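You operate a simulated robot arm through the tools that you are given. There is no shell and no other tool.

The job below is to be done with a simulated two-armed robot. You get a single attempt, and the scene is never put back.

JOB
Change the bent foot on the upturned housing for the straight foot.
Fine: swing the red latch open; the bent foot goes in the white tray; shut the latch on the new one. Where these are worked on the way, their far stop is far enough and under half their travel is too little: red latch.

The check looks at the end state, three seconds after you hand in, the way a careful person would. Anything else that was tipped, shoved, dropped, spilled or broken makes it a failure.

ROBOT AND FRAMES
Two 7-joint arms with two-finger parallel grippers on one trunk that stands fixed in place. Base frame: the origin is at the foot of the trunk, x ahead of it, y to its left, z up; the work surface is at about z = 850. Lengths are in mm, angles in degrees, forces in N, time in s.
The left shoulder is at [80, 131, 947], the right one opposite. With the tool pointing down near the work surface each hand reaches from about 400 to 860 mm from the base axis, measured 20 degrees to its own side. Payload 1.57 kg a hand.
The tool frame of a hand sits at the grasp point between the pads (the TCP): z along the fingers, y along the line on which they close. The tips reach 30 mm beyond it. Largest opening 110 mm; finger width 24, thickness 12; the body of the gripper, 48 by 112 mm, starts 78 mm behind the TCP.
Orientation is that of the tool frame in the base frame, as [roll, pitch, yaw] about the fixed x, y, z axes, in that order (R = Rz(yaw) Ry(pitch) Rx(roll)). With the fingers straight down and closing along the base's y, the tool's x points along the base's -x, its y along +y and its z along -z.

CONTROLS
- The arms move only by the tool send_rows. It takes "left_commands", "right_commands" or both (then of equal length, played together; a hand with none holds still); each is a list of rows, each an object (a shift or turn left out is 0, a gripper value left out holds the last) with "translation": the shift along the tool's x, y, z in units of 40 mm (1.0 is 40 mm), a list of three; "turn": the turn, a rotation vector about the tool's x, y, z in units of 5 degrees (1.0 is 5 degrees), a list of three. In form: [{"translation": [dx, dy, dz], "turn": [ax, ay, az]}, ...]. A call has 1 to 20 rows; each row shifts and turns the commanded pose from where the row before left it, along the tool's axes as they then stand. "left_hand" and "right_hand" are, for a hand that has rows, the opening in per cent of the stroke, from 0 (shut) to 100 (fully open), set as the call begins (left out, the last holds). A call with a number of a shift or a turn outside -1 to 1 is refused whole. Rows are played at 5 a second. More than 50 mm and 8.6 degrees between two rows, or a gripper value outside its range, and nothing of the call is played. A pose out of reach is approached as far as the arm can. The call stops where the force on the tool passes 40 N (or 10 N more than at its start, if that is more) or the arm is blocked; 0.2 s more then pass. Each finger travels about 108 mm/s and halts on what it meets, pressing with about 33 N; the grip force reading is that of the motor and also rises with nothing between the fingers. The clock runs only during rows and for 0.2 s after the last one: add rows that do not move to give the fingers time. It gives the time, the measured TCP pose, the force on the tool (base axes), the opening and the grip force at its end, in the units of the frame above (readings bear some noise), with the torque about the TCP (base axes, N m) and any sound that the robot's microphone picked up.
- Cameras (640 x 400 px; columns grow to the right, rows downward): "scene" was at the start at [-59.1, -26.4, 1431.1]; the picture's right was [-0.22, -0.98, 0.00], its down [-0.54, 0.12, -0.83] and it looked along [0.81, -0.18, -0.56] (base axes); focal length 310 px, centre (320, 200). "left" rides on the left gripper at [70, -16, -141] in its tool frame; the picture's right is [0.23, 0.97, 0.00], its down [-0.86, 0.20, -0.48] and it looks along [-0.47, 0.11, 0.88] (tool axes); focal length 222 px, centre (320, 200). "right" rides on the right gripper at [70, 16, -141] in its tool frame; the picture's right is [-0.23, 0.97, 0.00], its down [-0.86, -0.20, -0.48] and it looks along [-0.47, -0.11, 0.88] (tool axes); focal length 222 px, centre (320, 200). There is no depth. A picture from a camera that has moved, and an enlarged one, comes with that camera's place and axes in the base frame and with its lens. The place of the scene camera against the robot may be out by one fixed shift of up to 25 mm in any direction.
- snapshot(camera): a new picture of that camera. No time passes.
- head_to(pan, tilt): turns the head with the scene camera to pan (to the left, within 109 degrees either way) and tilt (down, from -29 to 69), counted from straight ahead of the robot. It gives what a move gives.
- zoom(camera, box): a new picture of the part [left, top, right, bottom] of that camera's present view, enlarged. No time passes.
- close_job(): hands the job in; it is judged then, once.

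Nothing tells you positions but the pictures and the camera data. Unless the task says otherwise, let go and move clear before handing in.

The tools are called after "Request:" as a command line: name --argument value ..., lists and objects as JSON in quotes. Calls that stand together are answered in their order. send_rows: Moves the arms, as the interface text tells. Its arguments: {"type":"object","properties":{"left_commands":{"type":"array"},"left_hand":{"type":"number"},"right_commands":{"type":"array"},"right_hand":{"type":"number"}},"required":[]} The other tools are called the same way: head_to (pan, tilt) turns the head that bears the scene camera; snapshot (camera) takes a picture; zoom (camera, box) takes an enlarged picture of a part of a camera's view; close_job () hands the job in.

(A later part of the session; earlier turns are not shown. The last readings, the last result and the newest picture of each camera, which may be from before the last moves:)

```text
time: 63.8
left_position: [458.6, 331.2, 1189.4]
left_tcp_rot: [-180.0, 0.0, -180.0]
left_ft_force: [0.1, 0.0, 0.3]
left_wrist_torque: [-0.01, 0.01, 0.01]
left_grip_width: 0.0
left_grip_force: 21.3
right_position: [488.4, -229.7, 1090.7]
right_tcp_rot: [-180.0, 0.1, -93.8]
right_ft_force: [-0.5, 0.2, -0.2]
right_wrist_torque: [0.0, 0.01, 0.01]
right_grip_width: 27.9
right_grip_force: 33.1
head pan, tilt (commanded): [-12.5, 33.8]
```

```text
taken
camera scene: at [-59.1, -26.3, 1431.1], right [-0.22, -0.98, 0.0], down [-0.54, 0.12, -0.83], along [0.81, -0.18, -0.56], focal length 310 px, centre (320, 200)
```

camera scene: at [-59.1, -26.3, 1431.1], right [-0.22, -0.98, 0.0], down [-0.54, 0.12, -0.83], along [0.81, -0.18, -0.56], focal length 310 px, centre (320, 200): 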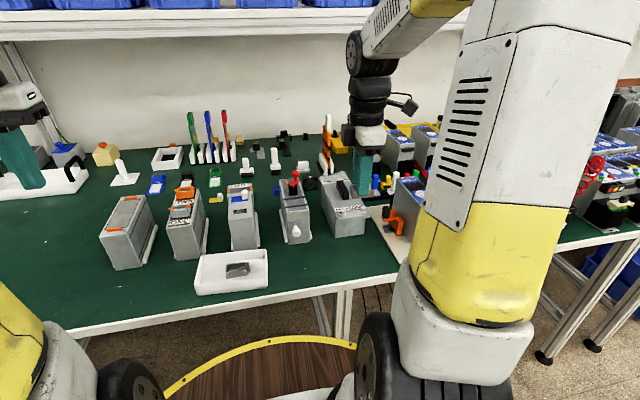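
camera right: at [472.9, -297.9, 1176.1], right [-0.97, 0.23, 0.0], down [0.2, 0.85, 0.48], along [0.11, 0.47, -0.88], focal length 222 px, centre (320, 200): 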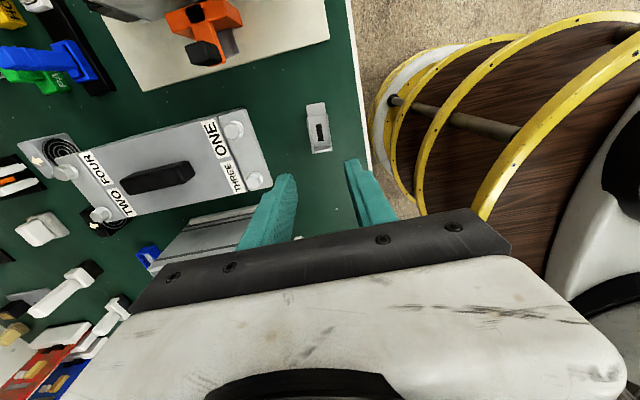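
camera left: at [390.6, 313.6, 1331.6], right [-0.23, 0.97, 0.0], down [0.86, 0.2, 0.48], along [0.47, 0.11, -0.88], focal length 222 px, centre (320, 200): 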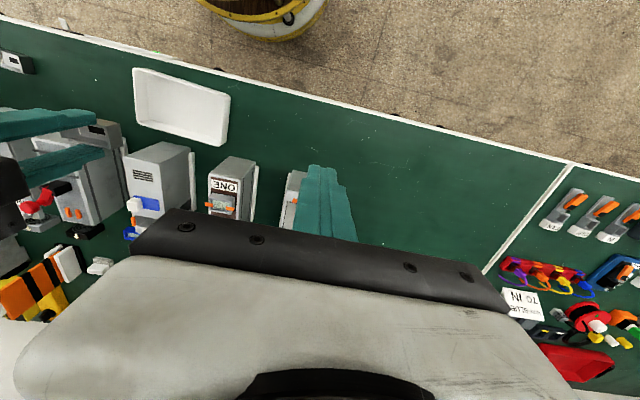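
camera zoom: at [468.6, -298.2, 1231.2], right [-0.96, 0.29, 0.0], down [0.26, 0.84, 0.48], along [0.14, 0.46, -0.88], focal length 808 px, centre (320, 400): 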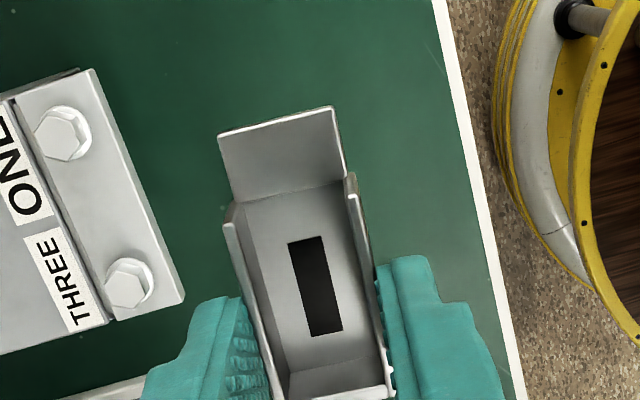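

The straight foot is held in the same relation to the fingers as the bent one was. I'll square up the yaw and carry it over the empty pocket at about (621, -93).

Request:
send_rows --right_commands '[{"turn": [0, 0, -0.75]}, {"translation": [-0.672, -0.6655, 0]}, {"translation": [-0.672, -0.6655, 0]}, {"translation": [-0.672, -0.6655, 0]}, {"translation": [-0.672, -0.6655, 0]}, {"translation": [-0.672, -0.6655, 0]}, {"translation": [0, 0, 0.6]}, {"translation": [0, 0, 0.4]}, {"translation": [0, 0, 0]}]'

Request:
zoom --camera "right" --box '[260, 90, 380, 200]'

Request:
zoom --camera "scene" --box '[262, 155, 334, 215]'

```text
time: 65.8
left_position: [458.0, 331.8, 1190.3]
left_tcp_rot: [180.0, 0.0, -180.0]
left_ft_force: [-0.1, 0.5, -0.1]
left_wrist_torque: [-0.03, -0.01, -0.02]
left_grip_width: 0.0
left_grip_force: 20.5
right_position: [623.0, -93.1, 1049.1]
right_tcp_rot: [180.0, 0.0, -90.1]
right_ft_force: [-0.7, -0.1, -0.4]
right_wrist_torque: [-0.01, 0.02, -0.04]
right_grip_width: 28.0
right_grip_force: 33.4
head pan, tilt (commanded): [-12.5, 33.8]
```

```text
3.64 times, centred on (320, 145) of right
camera zoom: at [606.5, -163.6, 1191.5], right [-0.97, 0.23, 0.0], down [0.2, 0.85, 0.48], along [0.11, 0.47, -0.88], focal length 808 px, centre (320, 400)
```

zoom: 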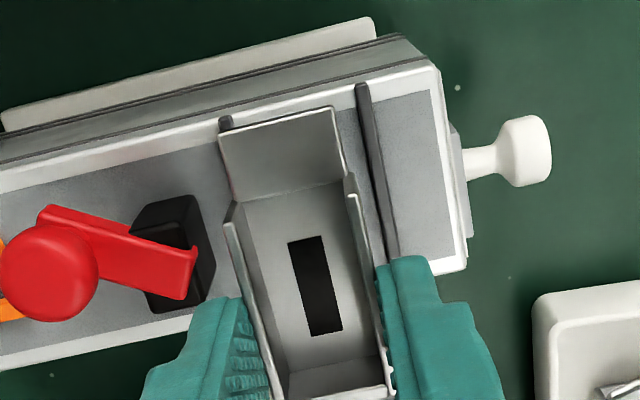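

```text
6.67 times, centred on (298, 185) of scene
camera zoom: at [-59.0, -26.3, 1431.1], right [-0.22, -0.98, 0.0], down [-0.54, 0.12, -0.83], along [0.81, -0.18, -0.56], focal length 2067 px, centre (467, 300)
```

zoom: 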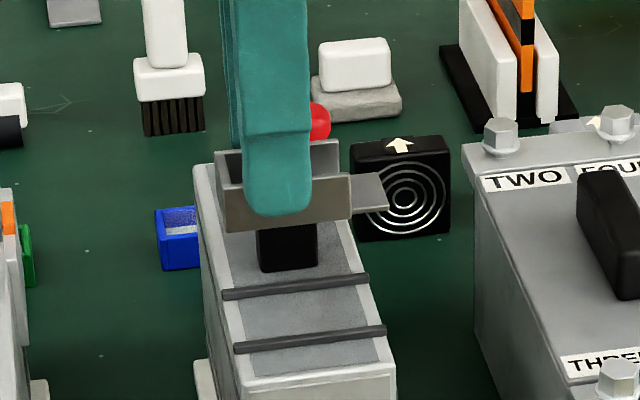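

Request:
send_rows --right_commands '[{"translation": [0, 0, 0.4]}, {"translation": [0, 0, 0.4]}, {"translation": [0, 0, 0.1]}, {"translation": [0, 0, 0]}]'

Request:
zoom --camera "right" --box '[260, 90, 380, 200]'

Request:
zoom --camera "scene" --box '[274, 175, 322, 215]'

```text
time: 66.8
left_position: [458.1, 331.3, 1190.1]
left_tcp_rot: [180.0, 0.0, -180.0]
left_ft_force: [-0.4, 0.0, 0.0]
left_wrist_torque: [0.05, 0.03, -0.01]
left_grip_width: 0.0
left_grip_force: 21.3
right_position: [620.2, -93.2, 1015.0]
right_tcp_rot: [179.9, 0.0, -90.0]
right_ft_force: [-0.5, -0.8, 0.1]
right_wrist_torque: [0.03, -0.02, -0.02]
right_grip_width: 27.5
right_grip_force: 33.3
head pan, tilt (commanded): [-12.5, 33.8]
```

```text
3.64 times, centred on (320, 145) of right
camera zoom: at [606.2, -163.9, 1155.3], right [-0.97, 0.23, 0.0], down [0.2, 0.85, 0.48], along [0.11, 0.47, -0.88], focal length 808 px, centre (320, 400)
```

zoom: 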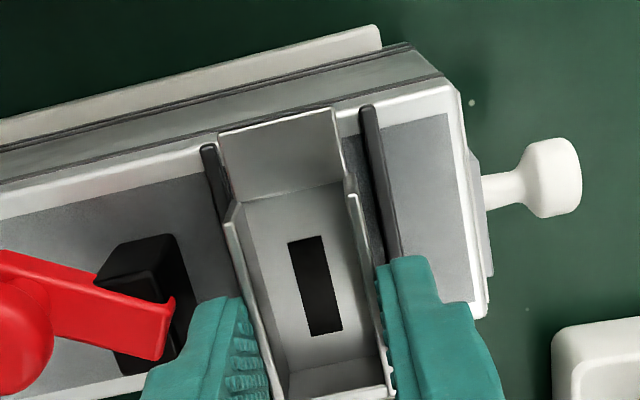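

```text
10.00 times, centred on (298, 195) of scene
camera zoom: at [-59.0, -26.3, 1431.1], right [-0.22, -0.98, 0.0], down [-0.54, 0.12, -0.83], along [0.81, -0.18, -0.56], focal length 3101 px, centre (540, 250)
```

zoom: 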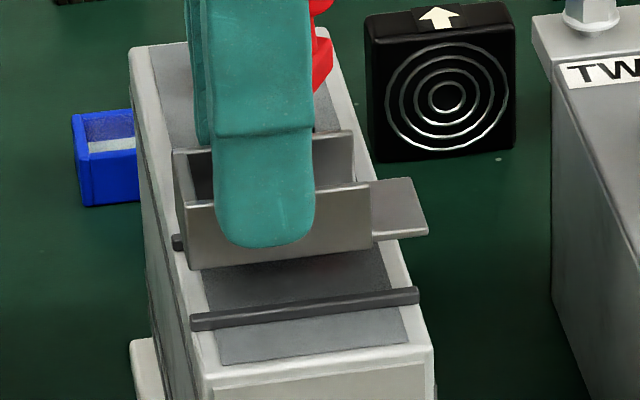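

The foot is square to the pocket and slightly toward +x; I'll trim 1 mm toward -x and lower in small steps until it seats.

Request:
send_rows --right_commands '[{"translation": [0, 0.025, 0.1]}, {"translation": [0, 0, 0.08]}, {"translation": [0, 0, 0]}]'

Request:
send_rows --right_commands '[{"translation": [0, 0, 0.05]}, {"translation": [0, 0, 0]}]'

Request:
zoom --camera "scene" --box '[274, 175, 322, 215]'

```text
time: 67.6
left_position: [457.4, 330.4, 1189.7]
left_tcp_rot: [-180.0, -0.1, -180.0]
left_ft_force: [-0.4, -1.0, -0.5]
left_wrist_torque: [-0.01, -0.01, 0.0]
left_grip_width: 0.0
left_grip_force: 21.3
right_position: [620.3, -93.4, 1008.3]
right_tcp_rot: [-180.0, -0.1, -89.9]
right_ft_force: [-0.6, -0.2, -0.9]
right_wrist_torque: [0.03, -0.05, -0.01]
right_grip_width: 27.8
right_grip_force: 33.0
head pan, tilt (commanded): [-12.5, 33.8]
```

```text
time: 68.2
left_position: [458.8, 331.1, 1189.3]
left_tcp_rot: [179.9, 0.1, 179.9]
left_ft_force: [-0.6, -0.3, -0.6]
left_wrist_torque: [0.01, 0.0, -0.03]
left_grip_width: 0.0
left_grip_force: 21.1
right_position: [619.0, -93.9, 1006.8]
right_tcp_rot: [-179.9, -0.1, -90.1]
right_ft_force: [0.6, -0.1, -0.6]
right_wrist_torque: [0.01, -0.03, -0.03]
right_grip_width: 28.0
right_grip_force: 32.6
head pan, tilt (commanded): [-12.5, 33.8]
```

```text
10.00 times, centred on (298, 195) of scene
camera zoom: at [-59.0, -26.3, 1431.1], right [-0.22, -0.98, 0.0], down [-0.54, 0.12, -0.83], along [0.81, -0.18, -0.56], focal length 3101 px, centre (540, 250)
```

zoom: 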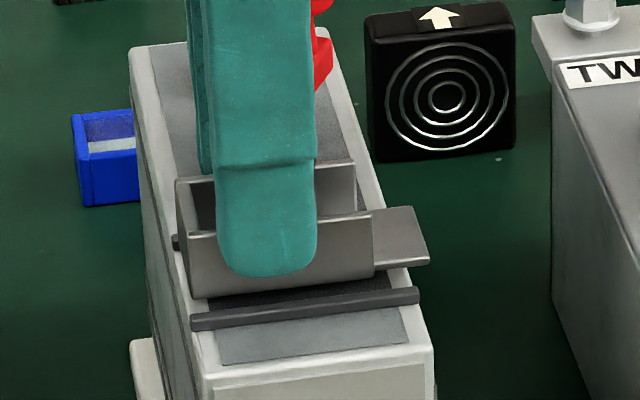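

Request:
send_rows --right_commands '[{"translation": [0, 0, 0.05]}, {"translation": [0, 0, 0]}]'

Request:
send_rows --right_commands '[{"translation": [0, 0, 0.04]}, {"translation": [0, 0, 0]}]'

Request:
zoom --camera "scene" --box '[274, 175, 322, 215]'

```text
time: 68.8
left_position: [458.4, 331.0, 1190.1]
left_tcp_rot: [-180.0, -0.1, 180.0]
left_ft_force: [0.8, 0.4, 0.5]
left_wrist_torque: [0.0, 0.03, -0.02]
left_grip_width: 0.0
left_grip_force: 21.6
right_position: [620.4, -93.6, 1004.3]
right_tcp_rot: [-180.0, 0.1, -90.0]
right_ft_force: [-0.5, 0.2, 0.0]
right_wrist_torque: [0.02, 0.0, -0.04]
right_grip_width: 27.8
right_grip_force: 33.2
head pan, tilt (commanded): [-12.5, 33.8]
```

```text
time: 69.4
left_position: [458.5, 330.5, 1189.5]
left_tcp_rot: [-180.0, -0.1, -180.0]
left_ft_force: [0.0, -0.8, 0.2]
left_wrist_torque: [-0.01, 0.01, -0.03]
left_grip_width: 0.2
left_grip_force: 21.6
right_position: [620.2, -94.8, 1004.3]
right_tcp_rot: [180.0, 0.1, -90.0]
right_ft_force: [-0.1, 0.6, -0.4]
right_wrist_torque: [0.01, -0.02, -0.02]
right_grip_width: 27.6
right_grip_force: 33.2
head pan, tilt (commanded): [-12.5, 33.8]
```

```text
10.00 times, centred on (298, 195) of scene
camera zoom: at [-59.0, -26.3, 1431.1], right [-0.22, -0.98, 0.0], down [-0.54, 0.12, -0.83], along [0.81, -0.18, -0.56], focal length 3101 px, centre (540, 250)
```

zoom: 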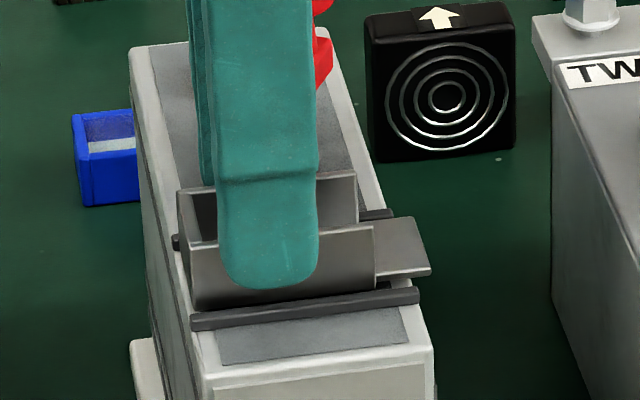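

Request:
send_rows --right_commands '[{"translation": [0, 0, 0.04]}, {"translation": [0, 0, 0]}]'

Request:
send_rows --right_commands '[{"translation": [0, 0, 0.03]}, {"translation": [0, 0, 0]}]'

Request:
zoom --camera "scene" --box '[274, 175, 322, 215]'

```text
time: 70.0
left_position: [458.3, 331.3, 1189.9]
left_tcp_rot: [180.0, 0.0, -180.0]
left_ft_force: [0.4, -0.7, -0.2]
left_wrist_torque: [0.0, -0.03, 0.02]
left_grip_width: 0.0
left_grip_force: 21.3
right_position: [619.0, -93.3, 1001.1]
right_tcp_rot: [180.0, 0.0, -90.0]
right_ft_force: [-0.3, 0.3, -0.2]
right_wrist_torque: [0.0, 0.0, 0.04]
right_grip_width: 27.8
right_grip_force: 33.1
head pan, tilt (commanded): [-12.5, 33.8]
```

```text
time: 70.6
left_position: [458.5, 330.0, 1190.7]
left_tcp_rot: [-180.0, 0.0, -180.0]
left_ft_force: [0.5, 0.3, -0.3]
left_wrist_torque: [-0.02, 0.01, 0.01]
left_grip_width: 0.0
left_grip_force: 21.0
right_position: [620.1, -93.4, 1000.3]
right_tcp_rot: [-179.9, 0.0, -90.1]
right_ft_force: [-1.2, -1.4, 12.4]
right_wrist_torque: [-0.25, 0.09, 0.0]
right_grip_width: 27.7
right_grip_force: 32.3
head pan, tilt (commanded): [-12.5, 33.8]
```

```text
10.00 times, centred on (298, 195) of scene
camera zoom: at [-59.5, -26.3, 1431.1], right [-0.22, -0.98, 0.0], down [-0.54, 0.12, -0.83], along [0.81, -0.18, -0.56], focal length 3101 px, centre (540, 250)
```

zoom: 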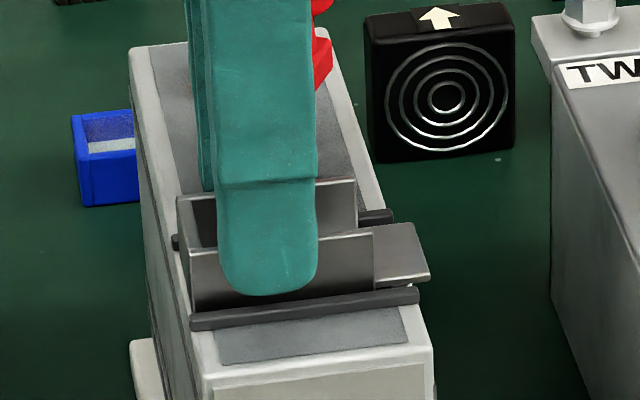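

It touched down at about z 1000 with a centred contact force, so the foot is on the pocket floor. I'll compare its position with the old foot using the same zoom as before.

Request:
zoom --camera "scene" --box '[274, 180, 322, 210]'

Request:
zoom --camera "right" --box '[270, 115, 370, 190]'

```text
13.33 times, centred on (298, 195) of scene
camera zoom: at [-59.5, -26.3, 1431.1], right [-0.22, -0.98, 0.0], down [-0.54, 0.12, -0.83], along [0.81, -0.18, -0.56], focal length 4135 px, centre (613, 267)
```

zoom: 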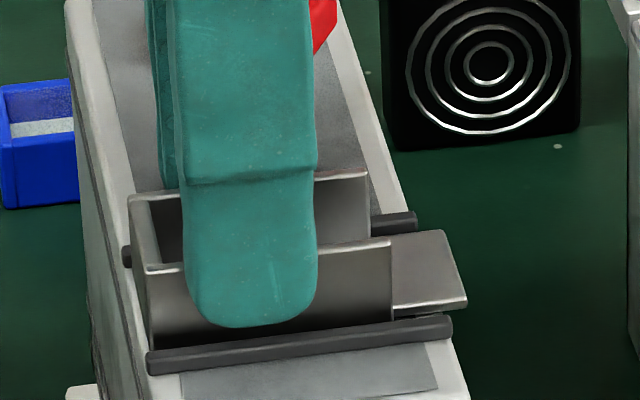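

```text
5.33 times, centred on (320, 152) of right
camera zoom: at [605.0, -164.1, 1141.3], right [-0.97, 0.23, 0.0], down [0.2, 0.85, 0.48], along [0.11, 0.47, -0.88], focal length 1185 px, centre (320, 453)
```

zoom: 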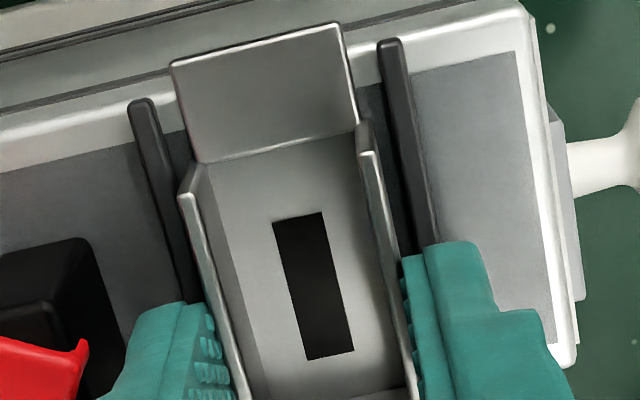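

The new foot sits about 2 mm toward -y and 1.5 mm toward -x of where the old one was. I'll lift a hair, shift it, and set it down again.

Request:
send_rows --right_commands '[{"translation": [0, 0, -0.06]}, {"translation": [-0.05, -0.0375, 0]}, {"translation": [0, 0, 0]}, {"translation": [0, 0, 0.05]}, {"translation": [0, 0, 0]}]'

Request:
zoom --camera "scene" --box '[274, 180, 322, 210]'

Request:
zoom --camera "right" --box '[270, 115, 370, 190]'

```text
time: 71.8
left_position: [458.8, 331.1, 1190.1]
left_tcp_rot: [180.0, 0.0, 179.9]
left_ft_force: [0.9, 0.4, 0.8]
left_wrist_torque: [0.01, 0.01, 0.0]
left_grip_width: 0.0
left_grip_force: 21.8
right_position: [620.4, -91.9, 1000.4]
right_tcp_rot: [180.0, 0.1, -90.1]
right_ft_force: [-0.9, 0.1, 6.7]
right_wrist_torque: [-0.06, 0.03, -0.04]
right_grip_width: 27.9
right_grip_force: 33.4
head pan, tilt (commanded): [-12.5, 33.8]
```

```text
13.33 times, centred on (298, 195) of scene
camera zoom: at [-59.3, -26.3, 1431.1], right [-0.22, -0.98, 0.0], down [-0.54, 0.12, -0.83], along [0.81, -0.18, -0.56], focal length 4135 px, centre (613, 267)
```

zoom: 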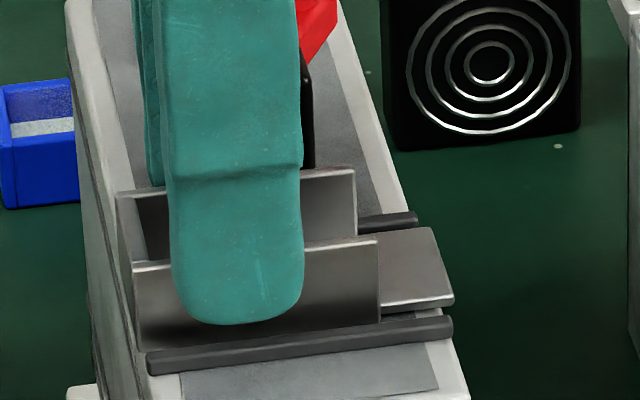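

```text
5.33 times, centred on (320, 152) of right
camera zoom: at [606.7, -161.7, 1141.3], right [-0.97, 0.23, 0.0], down [0.2, 0.85, 0.48], along [0.11, 0.47, -0.88], focal length 1185 px, centre (320, 453)
```

zoom: 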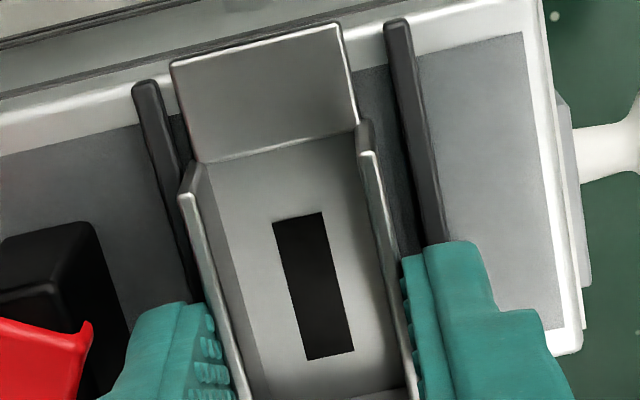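

That matches the old foot's position to within about half a millimetre. I'll release with the same narrow opening and rise straight up.

Request:
send_rows --right_commands '[{"translation": [0, 0, 0]}, {"translation": [0, 0, 0]}, {"translation": [0, 0, 0]}]' --right_hand 30

Request:
send_rows --right_commands '[{"translation": [0, 0, -0.25]}, {"translation": [0, 0, -0.5]}, {"translation": [0, 0, -0.8]}, {"translation": [0, 0, -0.8]}, {"translation": [0, 0, 0]}]'

Request:
zoom --camera "scene" --box '[274, 180, 322, 210]'

Request:
zoom --camera "right" --box '[260, 90, 380, 190]'

```text
time: 72.6
left_position: [458.8, 330.5, 1191.0]
left_tcp_rot: [180.0, 0.0, -180.0]
left_ft_force: [0.5, -0.1, 0.0]
left_wrist_torque: [-0.04, 0.01, 0.02]
left_grip_width: 0.0
left_grip_force: 20.8
right_position: [622.0, -91.2, 1000.3]
right_tcp_rot: [-180.0, 0.0, -90.0]
right_ft_force: [0.2, -0.1, 0.6]
right_wrist_torque: [0.0, 0.02, -0.01]
right_grip_width: 32.9
right_grip_force: 0.0
head pan, tilt (commanded): [-12.5, 33.8]
```

```text
time: 73.8
left_position: [458.0, 330.6, 1189.7]
left_tcp_rot: [-179.9, 0.0, -180.0]
left_ft_force: [-0.1, 1.1, -0.7]
left_wrist_torque: [-0.05, 0.03, -0.02]
left_grip_width: 0.0
left_grip_force: 21.0
right_position: [621.7, -91.9, 1094.4]
right_tcp_rot: [180.0, 0.1, -90.0]
right_ft_force: [0.6, -0.7, -0.8]
right_wrist_torque: [0.0, -0.02, -0.02]
right_grip_width: 33.1
right_grip_force: 0.1
head pan, tilt (commanded): [-12.5, 33.8]
```

```text
13.33 times, centred on (298, 195) of scene
camera zoom: at [-59.1, -26.3, 1431.1], right [-0.22, -0.98, 0.0], down [-0.54, 0.12, -0.83], along [0.81, -0.18, -0.56], focal length 4135 px, centre (613, 267)
```

zoom: 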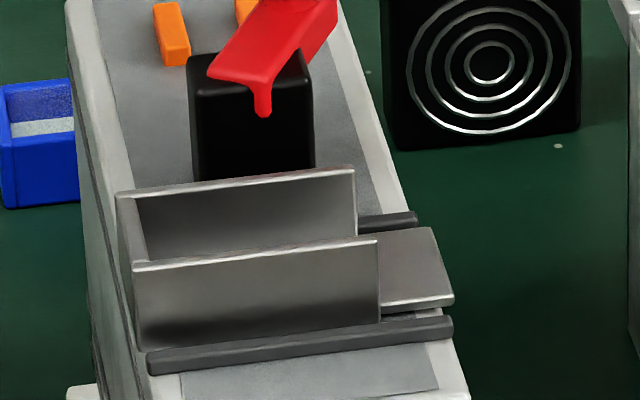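

```text
4.00 times, centred on (320, 140) of right
camera zoom: at [606.7, -162.5, 1234.6], right [-0.97, 0.23, 0.0], down [0.2, 0.85, 0.48], along [0.11, 0.47, -0.88], focal length 888 px, centre (320, 440)
```

zoom: 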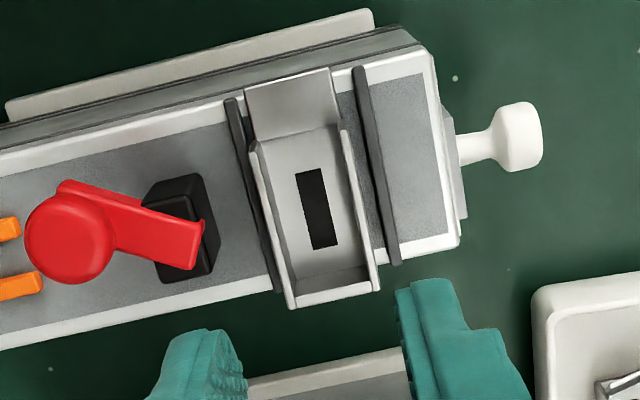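

The straight foot is seated squarely between the rails. Now I'll turn the right hand to match the open lever and move above its knob at about (682.5, -115).

Request:
send_rows --right_commands '[{"turn": [0, 0, -0.95]}, {"turn": [0, 0, -0.95]}, {"turn": [0, 0, -0.95]}, {"turn": [0, 0, -0.95]}, {"turn": [0, 0, -0.95]}, {"turn": [0, 0, -0.95]}, {"turn": [0, 0, -0.95]}, {"turn": [0, 0, -0.95]}, {"turn": [0, 0, -0.95]}, {"turn": [0, 0, -0.95]}, {"turn": [0, 0, -0.95]}, {"turn": [0, 0, -0.95]}, {"translation": [0.8, -0.168, 0]}, {"translation": [0.8, -0.168, 0]}, {"translation": [0, 0, 0]}]' --right_hand 40

Request:
snapshot --camera "right"

Request:
zoom --camera "right" --box '[260, 90, 380, 190]'

Request:
zoom --camera "scene" --box '[262, 145, 334, 205]'

```text
time: 77.0
left_position: [458.7, 330.4, 1190.2]
left_tcp_rot: [-180.0, 0.0, 180.0]
left_ft_force: [0.2, 0.1, -0.6]
left_wrist_torque: [0.02, 0.03, -0.01]
left_grip_width: 0.0
left_grip_force: 21.0
right_position: [682.2, -115.0, 1094.9]
right_tcp_rot: [180.0, 0.0, -33.0]
right_ft_force: [-1.2, 0.4, -0.1]
right_wrist_torque: [0.02, -0.03, -0.01]
right_grip_width: 43.8
right_grip_force: 0.1
head pan, tilt (commanded): [-12.5, 33.8]
```

```text
taken
camera right: at [734.0, -167.4, 1234.2], right [-0.72, -0.69, 0.0], down [-0.61, 0.63, 0.48], along [-0.33, 0.35, -0.88], focal length 222 px, centre (320, 200)
```

right: 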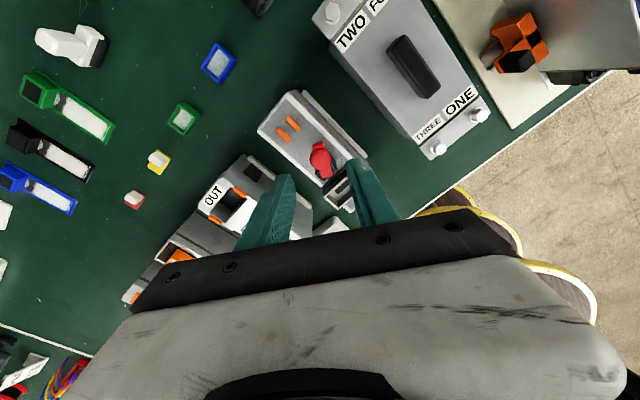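

```text
4.00 times, centred on (320, 140) of right
camera zoom: at [734.0, -167.4, 1234.2], right [-0.72, -0.69, 0.0], down [-0.61, 0.63, 0.48], along [-0.33, 0.35, -0.88], focal length 888 px, centre (320, 440)
```

zoom: 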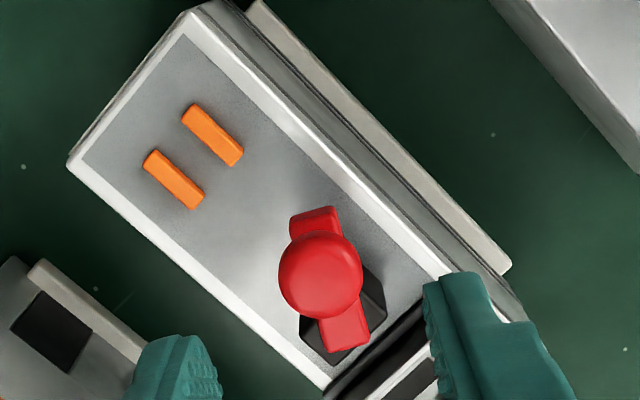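

```text
6.67 times, centred on (298, 175) of scene
camera zoom: at [-59.1, -26.3, 1431.1], right [-0.22, -0.98, 0.0], down [-0.54, 0.12, -0.83], along [0.81, -0.18, -0.56], focal length 2067 px, centre (467, 367)
```

zoom: 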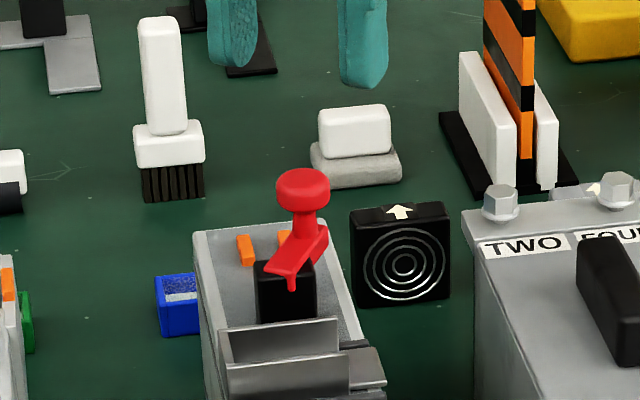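

Request:
send_rows --right_commands '[{"translation": [0, 0, 0.8]}, {"translation": [0, 0, 0.5]}, {"translation": [0, 0, 0.38]}, {"translation": [0, 0, 0]}]'

Request:
zoom --camera "right" --box '[250, 80, 390, 200]'

Request:
zoom --camera "scene" --box '[262, 145, 334, 205]'

```text
time: 78.0
left_position: [457.6, 330.6, 1190.9]
left_tcp_rot: [179.9, 0.1, 180.0]
left_ft_force: [0.0, -0.3, -0.2]
left_wrist_torque: [-0.01, -0.03, 0.04]
left_grip_width: 0.2
left_grip_force: 20.9
right_position: [682.7, -115.6, 1026.4]
right_tcp_rot: [180.0, 0.1, -33.1]
right_ft_force: [-0.9, 0.0, 0.5]
right_wrist_torque: [0.01, -0.02, 0.01]
right_grip_width: 43.9
right_grip_force: 0.2
head pan, tilt (commanded): [-12.5, 33.8]
```

```text
3.33 times, centred on (320, 140) of right
camera zoom: at [734.0, -167.7, 1167.0], right [-0.72, -0.69, 0.0], down [-0.61, 0.63, 0.48], along [-0.33, 0.35, -0.88], focal length 740 px, centre (320, 400)
```

zoom: 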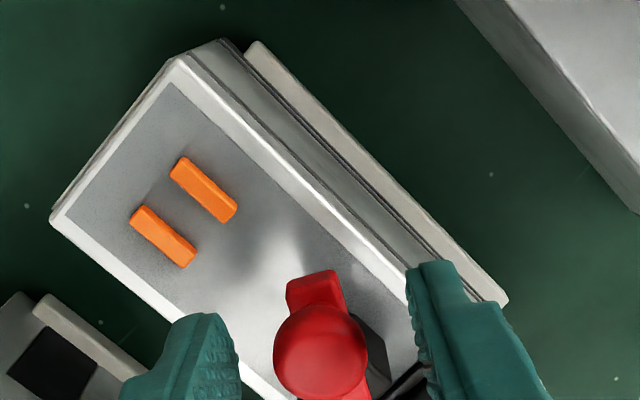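

```text
6.67 times, centred on (298, 175) of scene
camera zoom: at [-59.0, -26.3, 1431.1], right [-0.22, -0.98, 0.0], down [-0.54, 0.12, -0.83], along [0.81, -0.18, -0.56], focal length 2067 px, centre (467, 367)
```

zoom: 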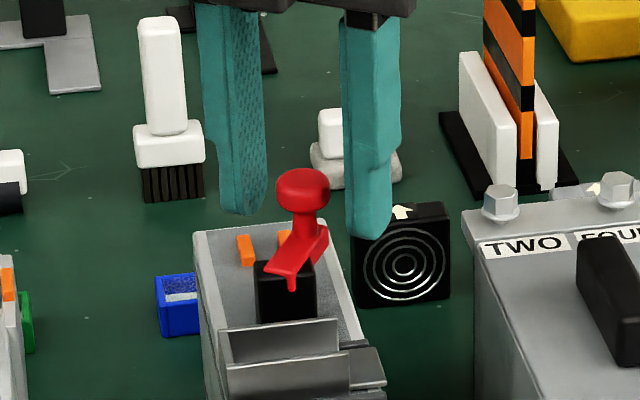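

The fingers straddle the open knob. I'll close on it and begin swinging it back the way it came.

Request:
send_rows --right_commands '[{"translation": [0, 0, 0]}, {"translation": [0, 0, 0]}, {"translation": [0, 0, 0]}]' --right_hand 0

Request:
send_rows --right_commands '[{"translation": [-0.0022, 0.05, 0], "turn": [0, 0, 1]}, {"translation": [-0.0022, 0.05, 0], "turn": [0, 0, 1]}, {"translation": [-0.0022, 0.05, 0], "turn": [0, 0, 1]}, {"translation": [-0.0022, 0.05, 0], "turn": [0, 0, 1]}]'

Request:
zoom --camera "scene" --box '[262, 160, 334, 205]'

```text
time: 78.8
left_position: [457.9, 331.2, 1190.9]
left_tcp_rot: [-179.9, -0.1, 179.9]
left_ft_force: [0.2, 0.4, -0.3]
left_wrist_torque: [0.0, 0.0, -0.01]
left_grip_width: 0.3
left_grip_force: 21.4
right_position: [682.3, -115.2, 1027.9]
right_tcp_rot: [180.0, 0.1, -33.0]
right_ft_force: [0.7, 0.2, -1.4]
right_wrist_torque: [-0.03, -0.09, -0.03]
right_grip_width: 21.4
right_grip_force: 34.1
head pan, tilt (commanded): [-12.5, 33.8]
```

```text
time: 79.8
left_position: [459.0, 329.7, 1189.4]
left_tcp_rot: [-180.0, 0.0, 180.0]
left_ft_force: [0.2, -0.1, 0.0]
left_wrist_torque: [0.01, 0.0, -0.01]
left_grip_width: 0.0
left_grip_force: 21.1
right_position: [677.2, -121.6, 1025.7]
right_tcp_rot: [179.9, -0.1, -53.2]
right_ft_force: [2.0, -5.6, -4.6]
right_wrist_torque: [0.14, 0.1, 0.07]
right_grip_width: 21.4
right_grip_force: 34.6
head pan, tilt (commanded): [-12.5, 33.8]
```

```text
8.89 times, centred on (298, 182) of scene
camera zoom: at [-58.8, -26.6, 1431.1], right [-0.22, -0.98, 0.0], down [-0.54, 0.12, -0.83], along [0.81, -0.18, -0.56], focal length 2756 px, centre (516, 356)
```

zoom: 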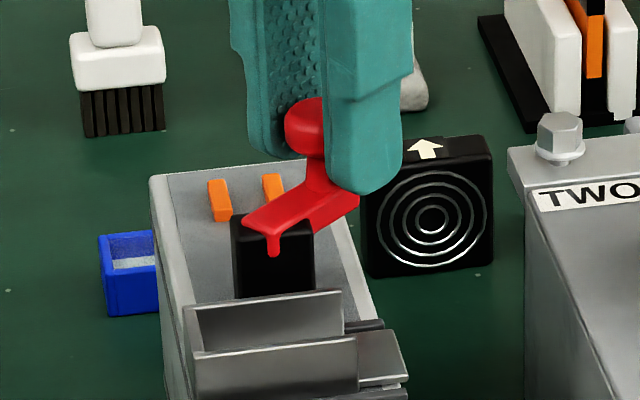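

Request:
send_rows --right_commands '[{"translation": [-0.0022, 0.05, 0], "turn": [0, 0, 1]}, {"translation": [-0.0022, 0.05, 0], "turn": [0, 0, 1]}, {"translation": [-0.0022, 0.05, 0], "turn": [0, 0, 1]}, {"translation": [-0.0022, 0.05, 0], "turn": [0, 0, 1]}, {"translation": [-0.0022, 0.05, 0], "turn": [0, 0, 1]}, {"translation": [-0.0022, 0.05, 0], "turn": [0, 0, 1]}]'

Request:
zoom --camera "scene" --box '[262, 160, 334, 205]'

```text
time: 81.2
left_position: [458.4, 329.7, 1191.2]
left_tcp_rot: [-179.9, 0.0, 179.9]
left_ft_force: [0.2, 0.2, 0.3]
left_wrist_torque: [0.0, 0.01, 0.04]
left_grip_width: 0.2
left_grip_force: 21.9
right_position: [665.3, -126.4, 1027.2]
right_tcp_rot: [179.9, -0.1, -83.2]
right_ft_force: [-3.5, -16.5, -2.5]
right_wrist_torque: [-0.39, 0.11, 0.15]
right_grip_width: 21.5
right_grip_force: 34.3
head pan, tilt (commanded): [-12.5, 33.8]
```

```text
8.89 times, centred on (298, 182) of scene
camera zoom: at [-59.1, -27.1, 1431.1], right [-0.22, -0.98, 0.0], down [-0.54, 0.12, -0.83], along [0.81, -0.18, -0.56], focal length 2756 px, centre (516, 356)
```

zoom: 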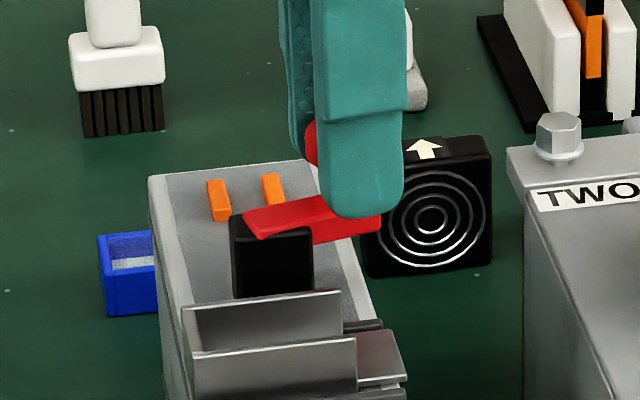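

A radial load is building, so I'll ease outward slightly while continuing to swing.

Request:
send_rows --right_commands '[{"translation": [0.025, 0.0523, 0], "turn": [0, 0, 1]}, {"translation": [0.018, 0.0523, 0], "turn": [0, 0, 1]}, {"translation": [-0.0023, 0.0523, 0], "turn": [0, 0, 1]}, {"translation": [-0.0023, 0.0523, 0], "turn": [0, 0, 1]}, {"translation": [-0.0023, 0.0523, 0], "turn": [0, 0, 1]}]'

Request:
zoom --camera "scene" --box '[262, 160, 334, 205]'

```text
time: 82.4
left_position: [457.8, 331.0, 1190.4]
left_tcp_rot: [180.0, 0.0, 180.0]
left_ft_force: [-0.4, 0.6, 0.1]
left_wrist_torque: [-0.01, -0.01, -0.04]
left_grip_width: 0.0
left_grip_force: 21.3
right_position: [654.6, -126.7, 1026.9]
right_tcp_rot: [179.9, 0.0, -108.1]
right_ft_force: [-4.8, -12.3, -4.5]
right_wrist_torque: [0.05, -0.01, 0.06]
right_grip_width: 21.1
right_grip_force: 34.6
head pan, tilt (commanded): [-12.5, 33.8]
```

```text
8.89 times, centred on (298, 182) of scene
camera zoom: at [-59.1, -26.9, 1431.1], right [-0.22, -0.98, 0.0], down [-0.54, 0.12, -0.83], along [0.81, -0.18, -0.56], focal length 2756 px, centre (516, 356)
```

zoom: 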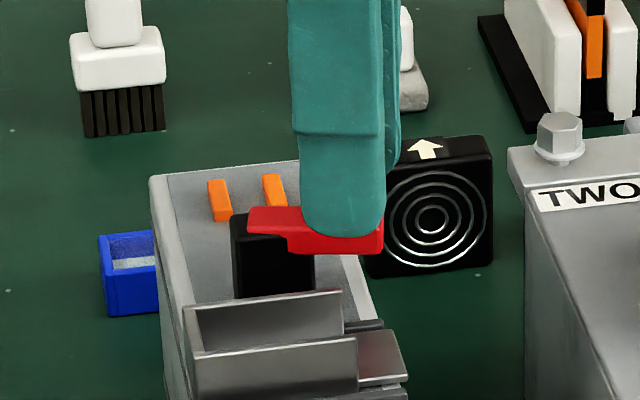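

Request:
send_rows --right_commands '[{"translation": [0.02, 0.0523, 0], "turn": [0, 0, 1]}, {"translation": [0.01, 0.0523, 0], "turn": [0, 0, 1]}, {"translation": [-0.0023, 0.0523, 0], "turn": [0, 0, 1]}, {"translation": [-0.0023, 0.0523, 0], "turn": [0, 0, 1]}, {"translation": [-0.0023, 0.0523, 0], "turn": [0, 0, 1]}]'

Request:
zoom --camera "scene" --box '[262, 160, 334, 205]'

Request:
zoom --camera "right" --box '[250, 90, 390, 220]'

```text
time: 83.6
left_position: [458.4, 330.7, 1191.0]
left_tcp_rot: [-180.0, 0.0, 180.0]
left_ft_force: [-0.4, 0.0, 0.1]
left_wrist_torque: [-0.01, 0.02, -0.03]
left_grip_width: 0.0
left_grip_force: 21.4
right_position: [647.1, -121.6, 1027.4]
right_tcp_rot: [179.9, 0.0, -133.1]
right_ft_force: [-10.8, -4.4, -7.4]
right_wrist_torque: [0.23, -0.05, 0.16]
right_grip_width: 21.1
right_grip_force: 34.9
head pan, tilt (commanded): [-12.5, 33.8]
```

```text
8.89 times, centred on (298, 182) of scene
camera zoom: at [-59.4, -26.6, 1431.1], right [-0.22, -0.98, 0.0], down [-0.54, 0.12, -0.83], along [0.81, -0.18, -0.56], focal length 2756 px, centre (516, 356)
```

zoom: 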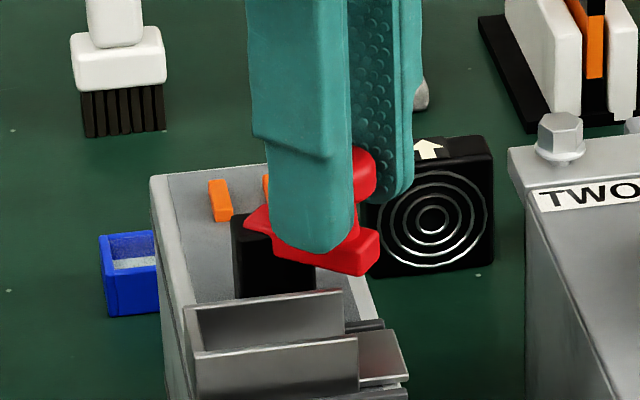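

```text
3.08 times, centred on (320, 155) of right
camera zoom: at [588.1, -162.6, 1167.3], right [-0.56, 0.83, 0.0], down [0.73, 0.49, 0.48], along [0.4, 0.27, -0.88], focal length 684 px, centre (320, 338)
```

zoom: 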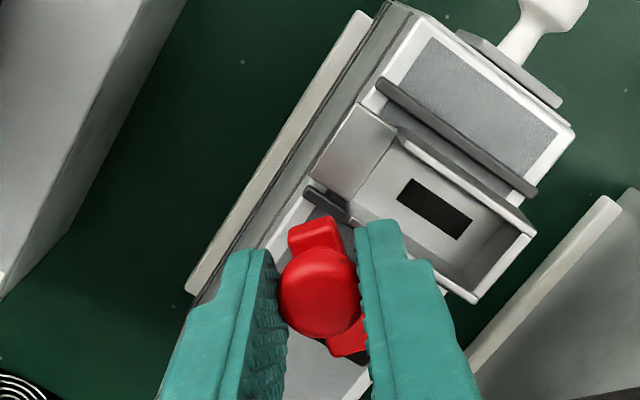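

The latch is about 50° from closed. I'll keep swinging toward the foot.

Request:
send_rows --right_commands '[{"translation": [-0.0023, 0.0523, 0], "turn": [0, 0, 1]}, {"translation": [-0.0023, 0.0523, 0], "turn": [0, 0, 1]}, {"translation": [-0.0023, 0.0523, 0], "turn": [0, 0, 1]}, {"translation": [-0.0023, 0.0523, 0], "turn": [0, 0, 1]}]'

Request:
zoom --camera "scene" --box '[262, 160, 334, 205]'

Request:
zoom --camera "right" --box '[250, 90, 390, 220]'

```text
time: 84.6
left_position: [458.2, 331.0, 1189.9]
left_tcp_rot: [-179.9, 0.0, 180.0]
left_ft_force: [0.5, 0.2, 0.1]
left_wrist_torque: [-0.03, 0.01, -0.01]
left_grip_width: 0.0
left_grip_force: 21.3
right_position: [641.4, -116.0, 1026.8]
right_tcp_rot: [179.9, -0.1, -153.1]
right_ft_force: [-16.6, -3.9, -5.9]
right_wrist_torque: [-0.22, 0.54, 0.15]
right_grip_width: 21.2
right_grip_force: 34.8
head pan, tilt (commanded): [-12.5, 33.8]
```

```text
8.89 times, centred on (298, 182) of scene
camera zoom: at [-59.6, -26.5, 1431.1], right [-0.22, -0.98, 0.0], down [-0.54, 0.12, -0.83], along [0.81, -0.18, -0.56], focal length 2756 px, centre (516, 356)
```

zoom: 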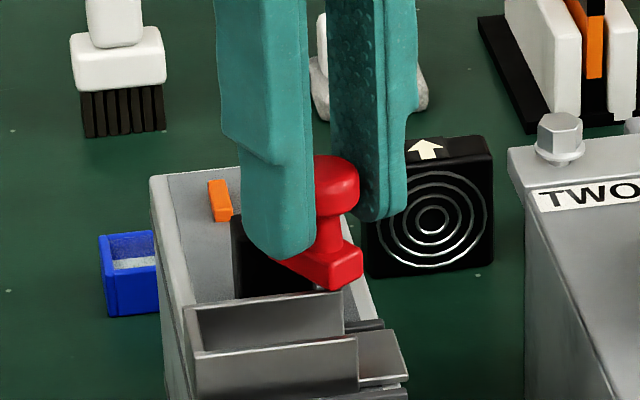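

```text
3.08 times, centred on (320, 155) of right
camera zoom: at [572.6, -133.6, 1167.4], right [-0.24, 0.97, 0.0], down [0.85, 0.21, 0.48], along [0.46, 0.11, -0.88], focal length 684 px, centre (320, 338)
```

zoom: 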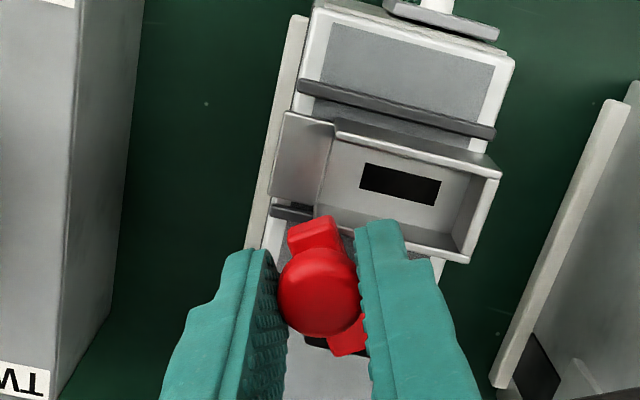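

Request:
send_rows --right_commands '[{"translation": [0.02, 0.0523, 0], "turn": [0, 0, 1]}, {"translation": [0.015, 0.0523, 0], "turn": [0, 0, 1]}, {"translation": [-0.0023, 0.0523, 0], "turn": [0, 0, 1]}]'

Request:
zoom --camera "scene" --box '[262, 160, 334, 205]'

Request:
zoom --camera "right" --box '[250, 90, 390, 220]'

```text
time: 85.4
left_position: [458.5, 332.0, 1190.3]
left_tcp_rot: [179.9, 0.0, -180.0]
left_ft_force: [0.6, 0.2, 0.3]
left_wrist_torque: [-0.01, 0.02, -0.01]
left_grip_width: 0.0
left_grip_force: 21.8
right_position: [637.7, -110.7, 1026.6]
right_tcp_rot: [179.9, 0.0, -168.0]
right_ft_force: [-13.5, -3.1, -9.5]
right_wrist_torque: [-0.05, 0.03, 0.05]
right_grip_width: 21.4
right_grip_force: 34.5
head pan, tilt (commanded): [-12.5, 33.8]
```

```text
8.89 times, centred on (298, 182) of scene
camera zoom: at [-59.4, -26.5, 1431.1], right [-0.22, -0.98, 0.0], down [-0.54, 0.12, -0.83], along [0.81, -0.18, -0.56], focal length 2756 px, centre (516, 356)
```

zoom: 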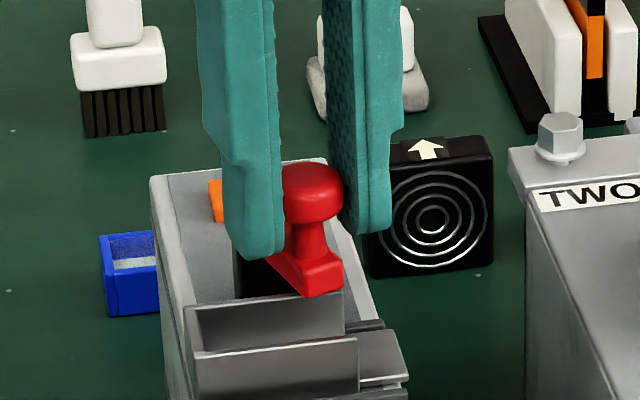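

```text
3.08 times, centred on (320, 155) of right
camera zoom: at [567.5, -109.4, 1167.3], right [0.02, 1.0, 0.0], down [0.88, -0.02, 0.48], along [0.48, -0.01, -0.88], focal length 684 px, centre (320, 338)
```

zoom: 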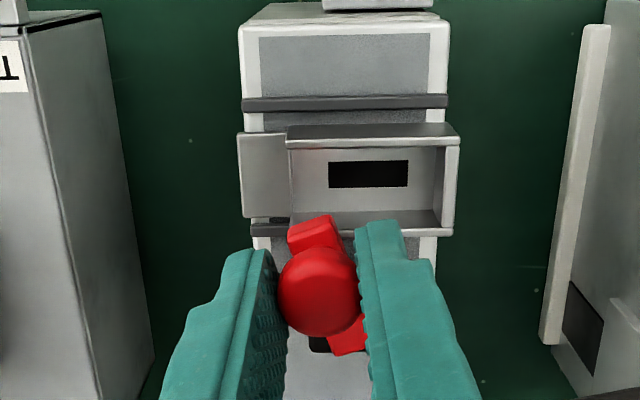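

Request:
send_rows --right_commands '[{"translation": [-0.0023, 0.0523, 0], "turn": [0, 0, 1]}, {"translation": [-0.0023, 0.0523, 0], "turn": [0, 0, 1]}, {"translation": [0, 0, 0]}]'

Request:
zoom --camera "scene" --box '[274, 168, 322, 198]'

Request:
zoom --camera "right" --box '[250, 90, 390, 220]'

```text
time: 86.2
left_position: [457.8, 329.7, 1190.1]
left_tcp_rot: [-179.9, 0.0, -180.0]
left_ft_force: [-0.6, 0.3, -0.2]
left_wrist_torque: [0.01, -0.02, 0.0]
left_grip_width: 0.1
left_grip_force: 21.1
right_position: [636.9, -106.6, 1026.4]
right_tcp_rot: [179.9, -0.1, -178.1]
right_ft_force: [-16.4, -3.4, -6.5]
right_wrist_torque: [-0.14, 0.34, -0.04]
right_grip_width: 21.2
right_grip_force: 34.7
head pan, tilt (commanded): [-12.5, 33.8]
```

```text
13.33 times, centred on (298, 183) of scene
camera zoom: at [-59.6, -26.5, 1431.1], right [-0.22, -0.98, 0.0], down [-0.54, 0.12, -0.83], along [0.81, -0.18, -0.56], focal length 4135 px, centre (613, 427)
```

zoom: 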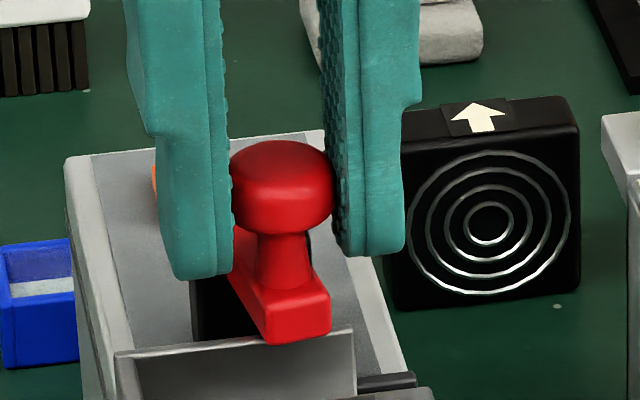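

```text
3.08 times, centred on (320, 155) of right
camera zoom: at [568.1, -92.8, 1167.4], right [0.19, 0.98, 0.0], down [0.86, -0.17, 0.48], along [0.47, -0.09, -0.88], focal length 684 px, centre (320, 338)
```

zoom: 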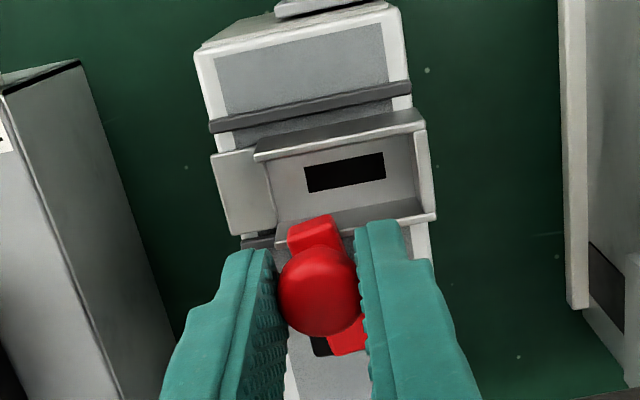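

The lever is nearly closed, about 10° short. I'll loosen to a loose cage round the knob, square the hand, and push it the last bit with the finger face until it meets its stop.

Request:
send_rows --right_commands '[{"translation": [0, 0, 0]}, {"translation": [0, 0, 0]}, {"translation": [0, 0, 0], "turn": [0, 0, 0.38]}, {"translation": [0, 0, 0]}]' --right_hand 25

Request:
send_rows --right_commands '[{"translation": [-0.03, 0.06, 0]}, {"translation": [-0.02, 0.06, 0]}, {"translation": [0, 0, 0]}]'

Request:
zoom --camera "right" --box '[250, 90, 390, 220]'

Request:
zoom --camera "scene" --box '[274, 168, 322, 198]'

```text
time: 87.2
left_position: [458.5, 330.1, 1190.0]
left_tcp_rot: [-180.0, 0.0, -180.0]
left_ft_force: [0.6, 0.5, 0.8]
left_wrist_torque: [0.02, 0.01, -0.02]
left_grip_width: 0.0
left_grip_force: 21.6
right_position: [637.9, -106.4, 1027.5]
right_tcp_rot: [179.9, -0.1, -179.9]
right_ft_force: [-0.3, 0.5, -0.4]
right_wrist_torque: [0.02, 0.01, -0.01]
right_grip_width: 27.3
right_grip_force: 0.0
head pan, tilt (commanded): [-12.5, 33.8]
```

```text
time: 88.0
left_position: [458.2, 330.8, 1191.0]
left_tcp_rot: [179.9, 0.0, 180.0]
left_ft_force: [-0.3, -0.9, 0.1]
left_wrist_torque: [0.02, -0.02, 0.03]
left_grip_width: 0.0
left_grip_force: 21.2
right_position: [640.0, -101.6, 1025.5]
right_tcp_rot: [180.0, 0.0, -179.9]
right_ft_force: [-1.0, -0.4, 0.5]
right_wrist_torque: [-0.01, -0.01, 0.01]
right_grip_width: 28.2
right_grip_force: 0.5
head pan, tilt (commanded): [-12.5, 33.8]
```

```text
3.08 times, centred on (320, 155) of right
camera zoom: at [571.3, -85.7, 1167.5], right [0.23, 0.97, 0.0], down [0.86, -0.2, 0.48], along [0.47, -0.11, -0.88], focal length 684 px, centre (320, 338)
```

zoom: 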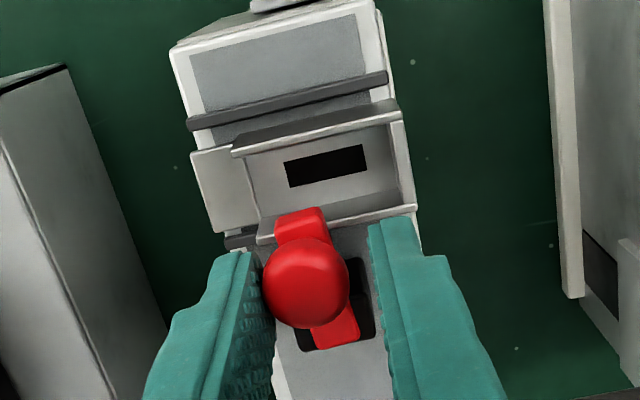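

```text
13.33 times, centred on (298, 183) of scene
camera zoom: at [-59.1, -26.3, 1431.1], right [-0.22, -0.98, 0.0], down [-0.54, 0.12, -0.83], along [0.81, -0.18, -0.56], focal length 4135 px, centre (613, 427)
```

zoom: 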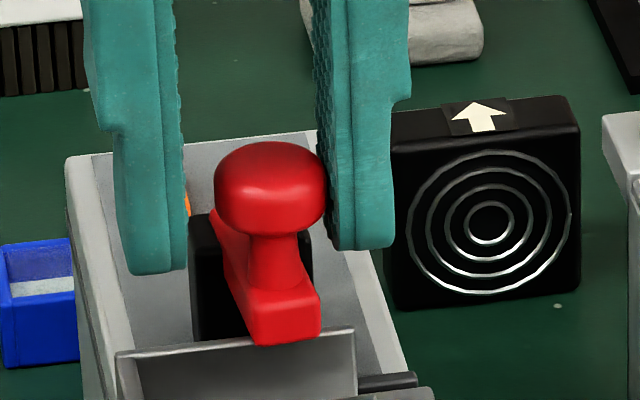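

Request:
send_rows --right_commands '[{"translation": [0, 0.05, 0]}, {"translation": [0, 0.05, 0]}, {"translation": [0, 0, 0]}]'

Request:
zoom --camera "scene" --box '[274, 168, 322, 198]'

Request:
zoom --camera "right" --box '[250, 90, 390, 220]'

```text
time: 88.8
left_position: [459.5, 331.2, 1190.2]
left_tcp_rot: [-179.9, 0.0, -179.9]
left_ft_force: [-0.4, 0.1, -1.3]
left_wrist_torque: [-0.01, -0.01, -0.02]
left_grip_width: 0.0
left_grip_force: 21.5
right_position: [640.2, -97.8, 1027.5]
right_tcp_rot: [-180.0, 0.0, 180.0]
right_ft_force: [0.7, -3.9, -0.7]
right_wrist_torque: [-0.06, 0.0, 0.04]
right_grip_width: 30.5
right_grip_force: 1.4
head pan, tilt (commanded): [-12.5, 33.8]
```

```text
13.33 times, centred on (298, 183) of scene
camera zoom: at [-59.0, -26.5, 1431.1], right [-0.22, -0.98, 0.0], down [-0.54, 0.12, -0.83], along [0.81, -0.18, -0.56], focal length 4135 px, centre (613, 427)
```

zoom: 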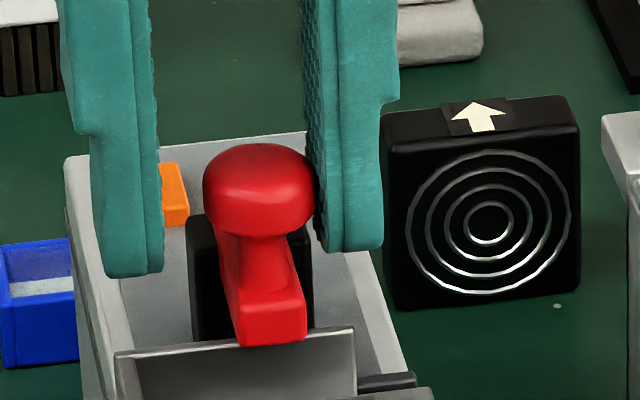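

```text
3.08 times, centred on (320, 155) of right
camera zoom: at [571.2, -82.4, 1167.4], right [0.23, 0.97, 0.0], down [0.86, -0.2, 0.48], along [0.47, -0.11, -0.88], focal length 684 px, centre (320, 338)
```

zoom: 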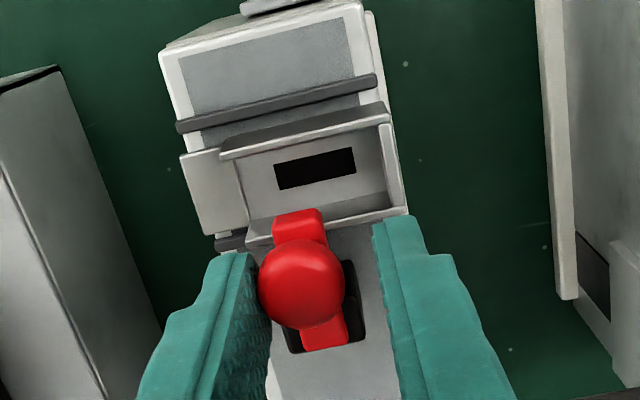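

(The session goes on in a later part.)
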